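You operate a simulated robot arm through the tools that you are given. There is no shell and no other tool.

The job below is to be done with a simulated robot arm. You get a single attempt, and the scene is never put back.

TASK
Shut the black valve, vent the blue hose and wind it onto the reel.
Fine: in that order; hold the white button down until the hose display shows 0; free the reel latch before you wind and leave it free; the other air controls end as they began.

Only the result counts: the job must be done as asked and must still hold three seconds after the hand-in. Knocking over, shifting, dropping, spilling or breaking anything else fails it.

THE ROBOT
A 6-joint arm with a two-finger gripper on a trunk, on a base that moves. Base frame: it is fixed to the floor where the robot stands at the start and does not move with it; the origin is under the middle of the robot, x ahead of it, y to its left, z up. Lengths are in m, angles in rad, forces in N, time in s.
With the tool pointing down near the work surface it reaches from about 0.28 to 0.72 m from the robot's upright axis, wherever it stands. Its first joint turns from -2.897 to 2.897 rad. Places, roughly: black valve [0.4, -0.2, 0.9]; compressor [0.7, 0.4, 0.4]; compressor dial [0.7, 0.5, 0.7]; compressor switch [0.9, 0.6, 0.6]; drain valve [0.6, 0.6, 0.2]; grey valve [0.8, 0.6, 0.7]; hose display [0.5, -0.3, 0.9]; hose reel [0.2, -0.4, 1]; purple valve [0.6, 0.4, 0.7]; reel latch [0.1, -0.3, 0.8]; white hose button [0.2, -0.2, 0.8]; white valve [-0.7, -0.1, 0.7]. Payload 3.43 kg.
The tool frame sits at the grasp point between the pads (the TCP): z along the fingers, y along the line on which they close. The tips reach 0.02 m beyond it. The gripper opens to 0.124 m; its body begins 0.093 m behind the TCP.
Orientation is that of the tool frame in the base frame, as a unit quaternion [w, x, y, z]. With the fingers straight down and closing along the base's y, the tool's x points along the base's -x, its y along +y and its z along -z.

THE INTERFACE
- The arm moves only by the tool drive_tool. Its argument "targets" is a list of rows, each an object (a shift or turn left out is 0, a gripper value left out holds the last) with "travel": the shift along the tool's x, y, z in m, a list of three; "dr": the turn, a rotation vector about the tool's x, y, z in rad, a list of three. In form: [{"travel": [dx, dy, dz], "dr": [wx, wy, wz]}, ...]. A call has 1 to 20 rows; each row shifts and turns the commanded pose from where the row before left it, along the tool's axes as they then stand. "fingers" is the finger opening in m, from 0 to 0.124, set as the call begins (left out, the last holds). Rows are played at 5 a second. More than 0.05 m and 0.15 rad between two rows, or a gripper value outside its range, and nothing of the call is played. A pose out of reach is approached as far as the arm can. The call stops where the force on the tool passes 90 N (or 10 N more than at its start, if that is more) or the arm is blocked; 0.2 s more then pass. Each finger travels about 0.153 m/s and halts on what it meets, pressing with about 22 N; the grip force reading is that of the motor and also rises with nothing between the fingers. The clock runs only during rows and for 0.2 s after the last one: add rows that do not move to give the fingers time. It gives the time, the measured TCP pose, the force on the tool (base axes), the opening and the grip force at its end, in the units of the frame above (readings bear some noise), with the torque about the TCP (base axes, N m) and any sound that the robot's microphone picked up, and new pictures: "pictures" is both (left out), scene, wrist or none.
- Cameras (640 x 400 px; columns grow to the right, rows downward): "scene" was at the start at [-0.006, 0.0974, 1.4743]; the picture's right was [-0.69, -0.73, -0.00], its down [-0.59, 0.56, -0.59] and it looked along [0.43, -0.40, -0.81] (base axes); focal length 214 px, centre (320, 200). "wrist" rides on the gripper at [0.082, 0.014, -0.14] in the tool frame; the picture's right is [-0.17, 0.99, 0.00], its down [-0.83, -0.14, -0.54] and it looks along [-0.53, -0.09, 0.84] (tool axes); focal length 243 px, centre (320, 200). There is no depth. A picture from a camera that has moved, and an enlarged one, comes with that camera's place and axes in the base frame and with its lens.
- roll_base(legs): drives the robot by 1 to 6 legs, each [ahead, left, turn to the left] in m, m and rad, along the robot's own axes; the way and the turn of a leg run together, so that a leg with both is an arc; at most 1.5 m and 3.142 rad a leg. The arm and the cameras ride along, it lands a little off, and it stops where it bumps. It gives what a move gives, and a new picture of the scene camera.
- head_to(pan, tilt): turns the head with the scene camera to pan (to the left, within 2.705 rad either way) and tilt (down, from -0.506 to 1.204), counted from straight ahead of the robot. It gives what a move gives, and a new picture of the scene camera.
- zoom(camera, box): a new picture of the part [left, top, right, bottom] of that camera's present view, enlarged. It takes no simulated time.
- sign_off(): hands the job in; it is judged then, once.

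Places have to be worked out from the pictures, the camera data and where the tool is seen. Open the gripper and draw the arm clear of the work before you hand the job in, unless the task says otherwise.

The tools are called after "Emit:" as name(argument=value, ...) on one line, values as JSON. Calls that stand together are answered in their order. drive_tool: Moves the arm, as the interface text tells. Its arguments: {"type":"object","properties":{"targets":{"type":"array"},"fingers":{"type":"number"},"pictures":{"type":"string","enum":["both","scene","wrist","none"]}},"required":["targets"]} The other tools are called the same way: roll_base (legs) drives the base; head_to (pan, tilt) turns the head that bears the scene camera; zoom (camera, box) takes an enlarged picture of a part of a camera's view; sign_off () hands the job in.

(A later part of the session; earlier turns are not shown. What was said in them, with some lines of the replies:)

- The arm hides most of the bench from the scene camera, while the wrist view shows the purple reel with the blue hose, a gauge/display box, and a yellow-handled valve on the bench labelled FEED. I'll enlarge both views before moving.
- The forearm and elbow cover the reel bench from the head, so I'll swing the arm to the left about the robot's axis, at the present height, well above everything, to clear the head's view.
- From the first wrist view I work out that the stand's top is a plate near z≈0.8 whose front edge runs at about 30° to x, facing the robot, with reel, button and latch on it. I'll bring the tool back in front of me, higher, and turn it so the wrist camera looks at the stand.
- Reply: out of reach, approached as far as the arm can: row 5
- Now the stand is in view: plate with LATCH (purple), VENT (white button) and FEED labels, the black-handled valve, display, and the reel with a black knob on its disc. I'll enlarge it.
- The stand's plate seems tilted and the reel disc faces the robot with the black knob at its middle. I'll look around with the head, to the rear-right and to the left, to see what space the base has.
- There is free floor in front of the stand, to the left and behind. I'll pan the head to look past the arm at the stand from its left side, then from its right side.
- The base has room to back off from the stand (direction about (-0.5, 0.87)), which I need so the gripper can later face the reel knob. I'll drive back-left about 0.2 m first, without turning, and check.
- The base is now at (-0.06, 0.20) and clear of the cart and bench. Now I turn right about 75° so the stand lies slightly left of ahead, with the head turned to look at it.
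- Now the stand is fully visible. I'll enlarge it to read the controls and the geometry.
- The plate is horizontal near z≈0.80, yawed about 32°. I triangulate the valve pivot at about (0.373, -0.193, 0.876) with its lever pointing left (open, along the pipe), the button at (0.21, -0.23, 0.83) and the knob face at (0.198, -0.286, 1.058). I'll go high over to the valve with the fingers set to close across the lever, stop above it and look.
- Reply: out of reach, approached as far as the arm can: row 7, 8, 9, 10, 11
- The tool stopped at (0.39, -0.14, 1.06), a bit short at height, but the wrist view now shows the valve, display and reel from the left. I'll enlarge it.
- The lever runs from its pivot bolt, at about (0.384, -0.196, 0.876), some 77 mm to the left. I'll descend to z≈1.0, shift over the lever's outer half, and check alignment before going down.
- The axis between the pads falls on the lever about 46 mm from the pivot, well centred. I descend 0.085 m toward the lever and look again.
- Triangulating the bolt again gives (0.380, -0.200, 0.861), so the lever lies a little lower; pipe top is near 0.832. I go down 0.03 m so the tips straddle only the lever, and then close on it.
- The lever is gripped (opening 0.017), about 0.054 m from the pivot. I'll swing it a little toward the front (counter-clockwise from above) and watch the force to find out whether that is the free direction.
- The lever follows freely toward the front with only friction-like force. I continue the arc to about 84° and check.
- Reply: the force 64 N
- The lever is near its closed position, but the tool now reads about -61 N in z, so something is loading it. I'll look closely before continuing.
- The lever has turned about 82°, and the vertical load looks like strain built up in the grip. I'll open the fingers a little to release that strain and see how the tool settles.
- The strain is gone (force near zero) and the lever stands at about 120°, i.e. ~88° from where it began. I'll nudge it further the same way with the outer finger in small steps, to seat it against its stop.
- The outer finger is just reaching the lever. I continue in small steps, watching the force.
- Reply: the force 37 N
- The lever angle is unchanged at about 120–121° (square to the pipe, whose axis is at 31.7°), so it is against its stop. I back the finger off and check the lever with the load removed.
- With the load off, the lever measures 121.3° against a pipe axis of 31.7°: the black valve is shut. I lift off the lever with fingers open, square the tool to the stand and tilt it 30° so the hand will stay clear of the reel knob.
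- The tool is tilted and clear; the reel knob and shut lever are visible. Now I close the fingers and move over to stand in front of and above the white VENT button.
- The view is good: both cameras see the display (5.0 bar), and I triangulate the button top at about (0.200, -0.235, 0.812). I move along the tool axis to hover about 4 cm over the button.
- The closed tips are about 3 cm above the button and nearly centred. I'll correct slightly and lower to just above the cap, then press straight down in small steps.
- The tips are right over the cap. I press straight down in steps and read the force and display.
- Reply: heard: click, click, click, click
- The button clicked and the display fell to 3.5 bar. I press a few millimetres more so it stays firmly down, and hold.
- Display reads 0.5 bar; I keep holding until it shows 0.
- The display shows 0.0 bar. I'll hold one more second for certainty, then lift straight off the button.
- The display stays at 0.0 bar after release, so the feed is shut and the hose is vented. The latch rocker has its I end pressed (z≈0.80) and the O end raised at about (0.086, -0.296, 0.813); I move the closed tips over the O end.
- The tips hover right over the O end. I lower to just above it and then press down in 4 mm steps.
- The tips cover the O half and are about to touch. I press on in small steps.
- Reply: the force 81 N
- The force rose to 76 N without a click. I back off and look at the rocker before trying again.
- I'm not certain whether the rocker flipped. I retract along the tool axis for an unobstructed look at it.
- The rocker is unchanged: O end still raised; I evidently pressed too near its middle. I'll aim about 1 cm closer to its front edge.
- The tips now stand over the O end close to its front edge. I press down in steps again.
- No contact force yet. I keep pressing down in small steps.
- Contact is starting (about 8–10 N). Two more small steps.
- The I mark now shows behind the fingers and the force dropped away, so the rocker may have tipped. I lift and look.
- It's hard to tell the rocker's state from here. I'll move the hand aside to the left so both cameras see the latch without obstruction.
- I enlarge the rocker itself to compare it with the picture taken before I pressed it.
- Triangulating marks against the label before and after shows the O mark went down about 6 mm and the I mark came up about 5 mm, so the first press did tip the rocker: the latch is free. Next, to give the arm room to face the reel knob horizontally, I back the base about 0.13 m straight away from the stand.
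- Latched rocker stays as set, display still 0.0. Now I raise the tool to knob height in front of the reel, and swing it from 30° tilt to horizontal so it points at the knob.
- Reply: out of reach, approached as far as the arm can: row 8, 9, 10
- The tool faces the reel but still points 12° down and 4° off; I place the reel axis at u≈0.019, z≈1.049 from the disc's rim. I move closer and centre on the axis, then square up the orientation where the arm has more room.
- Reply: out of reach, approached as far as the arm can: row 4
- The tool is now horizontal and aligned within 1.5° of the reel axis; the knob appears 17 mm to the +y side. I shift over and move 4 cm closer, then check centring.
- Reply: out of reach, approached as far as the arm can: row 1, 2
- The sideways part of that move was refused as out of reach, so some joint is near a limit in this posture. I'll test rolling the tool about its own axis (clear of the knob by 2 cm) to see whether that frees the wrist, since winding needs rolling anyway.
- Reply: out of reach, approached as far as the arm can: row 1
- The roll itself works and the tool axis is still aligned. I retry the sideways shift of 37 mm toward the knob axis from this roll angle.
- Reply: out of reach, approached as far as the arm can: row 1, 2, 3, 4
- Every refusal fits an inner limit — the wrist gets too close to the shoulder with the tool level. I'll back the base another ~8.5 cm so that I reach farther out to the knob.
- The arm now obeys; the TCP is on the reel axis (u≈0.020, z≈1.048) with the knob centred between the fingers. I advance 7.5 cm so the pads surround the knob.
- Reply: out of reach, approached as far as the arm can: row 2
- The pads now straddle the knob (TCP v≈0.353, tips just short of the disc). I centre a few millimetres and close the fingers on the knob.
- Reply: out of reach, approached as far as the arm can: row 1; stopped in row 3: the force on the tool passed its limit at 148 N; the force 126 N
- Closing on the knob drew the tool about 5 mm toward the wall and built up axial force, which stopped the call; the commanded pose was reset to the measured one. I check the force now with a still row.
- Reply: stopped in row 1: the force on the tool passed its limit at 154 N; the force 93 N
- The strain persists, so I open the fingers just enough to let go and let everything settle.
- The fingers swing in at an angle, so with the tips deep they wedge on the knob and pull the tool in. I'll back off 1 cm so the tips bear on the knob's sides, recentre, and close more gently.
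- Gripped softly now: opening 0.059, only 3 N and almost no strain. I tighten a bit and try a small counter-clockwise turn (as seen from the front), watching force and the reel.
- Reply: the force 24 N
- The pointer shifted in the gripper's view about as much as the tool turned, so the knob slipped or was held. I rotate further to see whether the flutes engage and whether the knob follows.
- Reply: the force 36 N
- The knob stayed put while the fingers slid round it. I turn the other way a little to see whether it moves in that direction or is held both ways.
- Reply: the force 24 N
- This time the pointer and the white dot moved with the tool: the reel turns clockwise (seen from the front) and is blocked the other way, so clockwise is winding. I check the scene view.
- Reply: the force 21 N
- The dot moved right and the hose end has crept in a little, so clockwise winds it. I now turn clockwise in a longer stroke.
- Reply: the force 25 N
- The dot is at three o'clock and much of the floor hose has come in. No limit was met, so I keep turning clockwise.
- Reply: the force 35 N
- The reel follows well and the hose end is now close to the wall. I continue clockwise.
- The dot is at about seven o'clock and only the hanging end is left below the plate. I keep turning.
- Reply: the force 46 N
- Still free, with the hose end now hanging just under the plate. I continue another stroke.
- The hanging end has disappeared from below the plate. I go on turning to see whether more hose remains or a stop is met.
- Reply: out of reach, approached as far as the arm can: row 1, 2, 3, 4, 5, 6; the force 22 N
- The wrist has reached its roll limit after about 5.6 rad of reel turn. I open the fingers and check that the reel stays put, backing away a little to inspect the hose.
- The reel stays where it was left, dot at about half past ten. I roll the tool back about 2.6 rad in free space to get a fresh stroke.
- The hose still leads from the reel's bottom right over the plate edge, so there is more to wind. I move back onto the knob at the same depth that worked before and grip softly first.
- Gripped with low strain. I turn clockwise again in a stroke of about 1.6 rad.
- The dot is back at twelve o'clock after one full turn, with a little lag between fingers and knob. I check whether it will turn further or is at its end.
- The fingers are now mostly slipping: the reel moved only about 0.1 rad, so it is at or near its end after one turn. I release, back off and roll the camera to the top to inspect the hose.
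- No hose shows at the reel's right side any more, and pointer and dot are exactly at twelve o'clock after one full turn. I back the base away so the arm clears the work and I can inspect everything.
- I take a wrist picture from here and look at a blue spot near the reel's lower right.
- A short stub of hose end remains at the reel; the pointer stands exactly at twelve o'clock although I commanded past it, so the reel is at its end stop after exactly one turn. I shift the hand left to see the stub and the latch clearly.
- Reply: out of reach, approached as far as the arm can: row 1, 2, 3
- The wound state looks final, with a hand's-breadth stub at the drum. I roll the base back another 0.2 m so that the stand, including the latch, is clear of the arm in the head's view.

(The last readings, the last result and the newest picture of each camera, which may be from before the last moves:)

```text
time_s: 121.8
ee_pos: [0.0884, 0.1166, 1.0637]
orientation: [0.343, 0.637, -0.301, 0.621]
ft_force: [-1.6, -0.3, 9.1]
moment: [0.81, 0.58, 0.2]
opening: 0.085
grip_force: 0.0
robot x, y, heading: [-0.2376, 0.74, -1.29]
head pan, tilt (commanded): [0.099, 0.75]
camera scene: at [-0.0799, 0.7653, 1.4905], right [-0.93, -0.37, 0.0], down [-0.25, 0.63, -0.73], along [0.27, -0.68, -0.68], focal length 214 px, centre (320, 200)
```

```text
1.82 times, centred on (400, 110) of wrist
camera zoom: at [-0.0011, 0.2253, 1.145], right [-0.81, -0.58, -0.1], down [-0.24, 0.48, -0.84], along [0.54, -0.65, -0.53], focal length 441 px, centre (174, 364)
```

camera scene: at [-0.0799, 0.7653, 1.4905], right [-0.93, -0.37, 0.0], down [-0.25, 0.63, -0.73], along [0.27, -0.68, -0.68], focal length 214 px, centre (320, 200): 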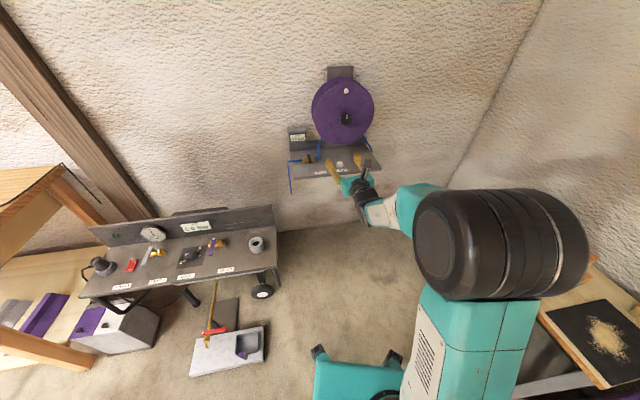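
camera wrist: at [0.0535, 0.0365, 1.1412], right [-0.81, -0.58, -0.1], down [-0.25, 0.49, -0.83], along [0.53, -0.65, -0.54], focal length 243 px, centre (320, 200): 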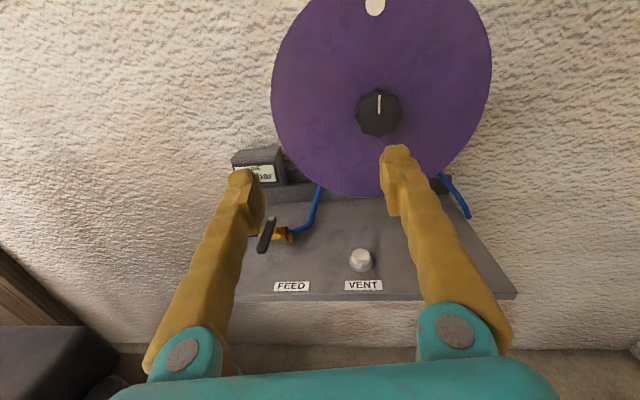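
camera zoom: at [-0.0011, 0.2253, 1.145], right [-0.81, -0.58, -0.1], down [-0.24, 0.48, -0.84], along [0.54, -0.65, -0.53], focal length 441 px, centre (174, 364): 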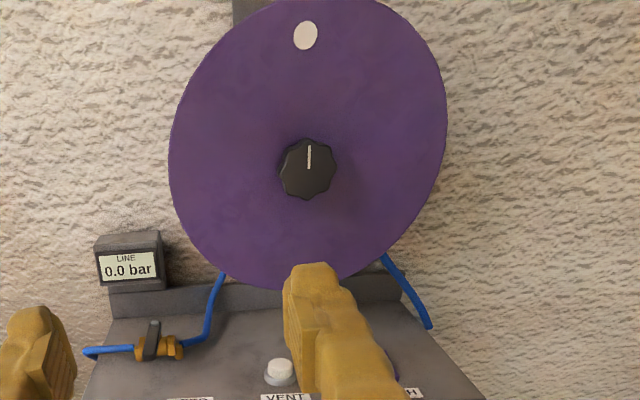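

All looks right except that the hand still hides the latch. I lower the hand 15 cm in the free space in front of the stand to see the rocker.

Emit:
drive_tool(targets=[{"travel": [-0.05, 0, 0]}, {"travel": [-0.05, 0, 0]}, {"travel": [-0.05, 0, 0]}, {"travel": [0, 0, 0]}])

Emit:
zoom(camera="scene", box=[310, 130, 400, 190])

Emit:
zoom(camera="wrist", box=[320, 0, 560, 180])

```text
time_s: 122.8
ee_pos: [0.0789, 0.1082, 0.9127]
orientation: [0.341, 0.639, -0.296, 0.622]
ft_force: [-1.2, -4.8, 4.4]
moment: [0.45, 0.31, 0.48]
opening: 0.0849
grip_force: 0.0
out of reach, approached as far as the arm can: row 3
robot x, y, heading: [-0.2378, 0.7484, -1.289]
head pan, tilt (commanded): [0.099, 0.75]
camera scene: at [-0.0745, 0.7703, 1.489], right [-0.93, -0.37, 0.0], down [-0.25, 0.63, -0.73], along [0.27, -0.68, -0.68], focal length 214 px, centre (320, 200)
camera wrist: at [-0.0105, 0.2163, 0.9927], right [-0.8, -0.59, -0.1], down [-0.25, 0.48, -0.84], along [0.54, -0.65, -0.53], focal length 243 px, centre (320, 200)
```

scene: 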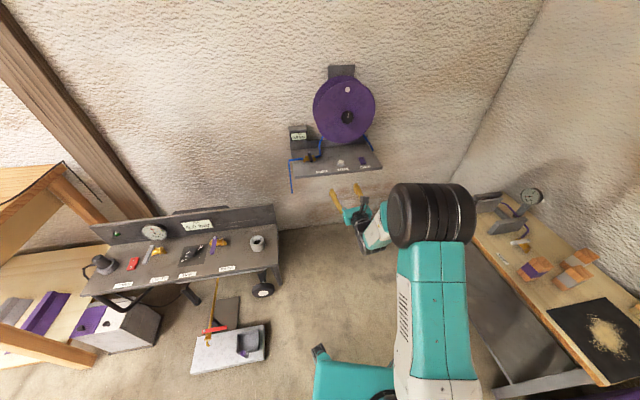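
wrist: 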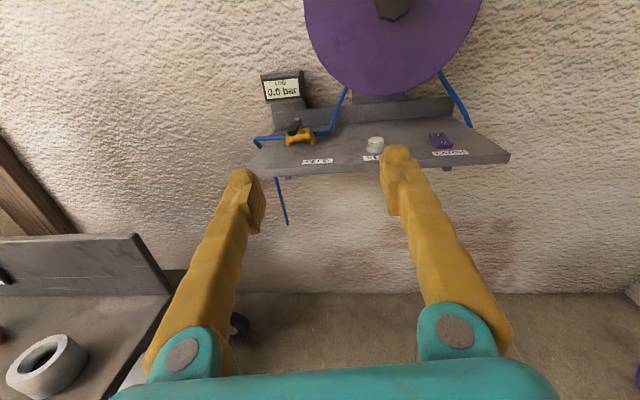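

```text
6.67 times, centred on (355, 160) of scene
camera zoom: at [-0.0745, 0.7703, 1.489], right [-0.93, -0.37, 0.0], down [-0.25, 0.63, -0.73], along [0.27, -0.68, -0.68], focal length 1430 px, centre (87, 467)
```

zoom: 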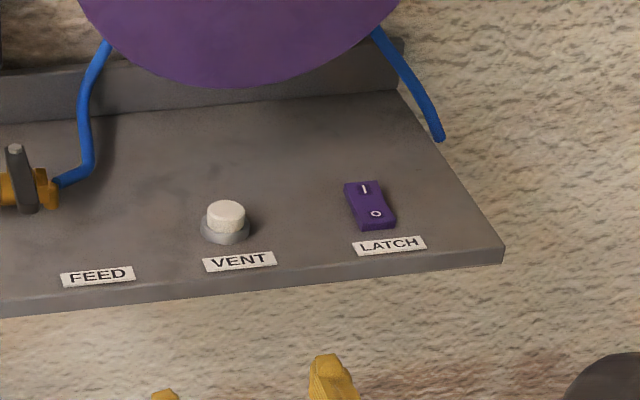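

```text
2.22 times, centred on (440, 90) of wrist
camera zoom: at [-0.0105, 0.2163, 0.9927], right [-0.8, -0.59, -0.1], down [-0.25, 0.48, -0.84], along [0.54, -0.65, -0.53], focal length 539 px, centre (53, 444)
```

zoom: 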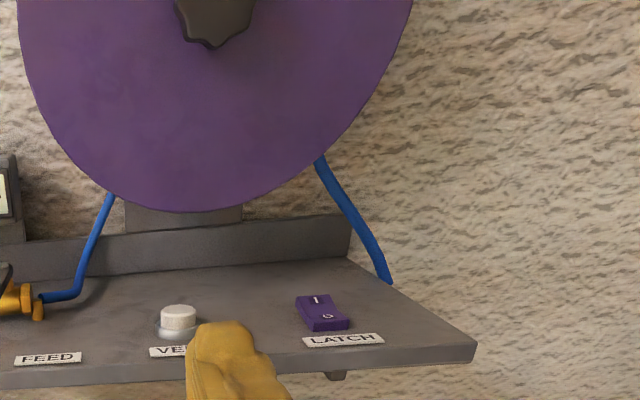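

The view is clear now. I enlarge the rocker from this low angle to confirm its position, and check the cart controls and the hose too.

Emit:
zoom(camera="wrist", box=[410, 115, 480, 165])

Emit:
zoom(camera="scene", box=[80, 200, 290, 390])

Emit:
zoom(camera="scene", box=[460, 170, 640, 300])

```text
8.00 times, centred on (445, 140) of wrist
camera zoom: at [-0.0105, 0.2163, 0.9927], right [-0.8, -0.59, -0.1], down [-0.25, 0.48, -0.84], along [0.54, -0.65, -0.53], focal length 1941 px, centre (-680, 680)
```

zoom: 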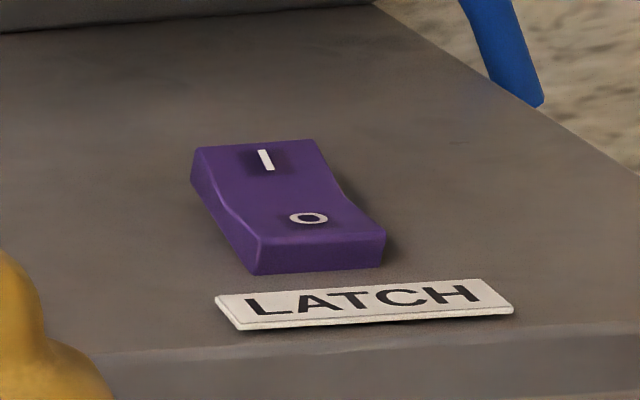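

```text
2.11 times, centred on (185, 295) of scene
camera zoom: at [-0.0745, 0.7703, 1.489], right [-0.93, -0.37, 0.0], down [-0.25, 0.63, -0.73], along [0.27, -0.68, -0.68], focal length 452 px, centre (604, 0)
```

zoom: 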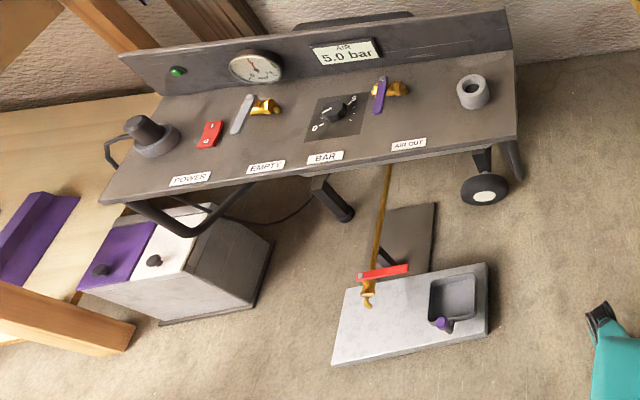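

```text
3.08 times, centred on (550, 235) of scene
camera zoom: at [-0.0745, 0.7703, 1.489], right [-0.93, -0.37, 0.0], down [-0.25, 0.63, -0.73], along [0.27, -0.68, -0.68], focal length 660 px, centre (-388, 92)
```

zoom: 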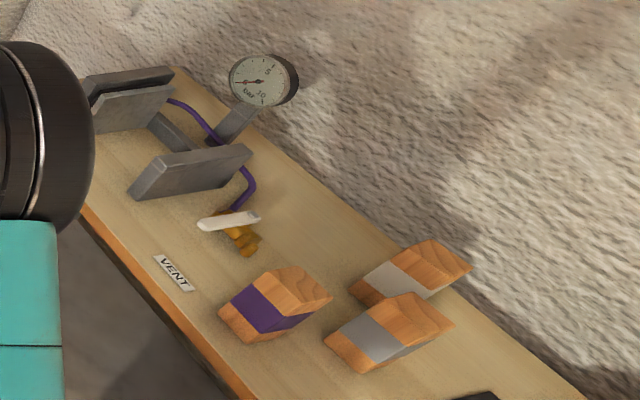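

From this low angle the rocker's O half lies flat and pressed while the I half stands up, so the latch is free. The valve lever is square to its pipe, the display reads 0.0 bar and the reel sits at its end stop with the hose wound. The cart and bench controls look unchanged, and the open gripper is well clear, so I hand the job in.

Emit:
sign_off()

```text
The job is handed in.
```

I shut the black valve, vented the blue hose, freed the reel latch and wound the hose onto the reel, then handed the job in. I haven't seen the verdict.

- **Black valve:** the lever was turned about 90° until it stopped, and it now stands square to its pipe.
- **Vent:** I held the white button until the display showed 0.0 bar and about a second longer. The display has stayed at 0.0 since.
- **Latch:** the rocker is tipped to O and left there. I read that as free, because the reel then turned. My first push tipped it; I misjudged this and pressed again, but the second push missed and changed nothing.
- **Reel:** it took one full clockwise turn and then would not go further, so I took that as its end stop. About 10 cm of hose end still hangs out at the reel. I left it there and did not try another turn.
- **Other air controls:** I did not touch the controls on the compressor cart or the side bench, and they look as they did at the start.

The gripper is open and the arm is well clear of the stand.
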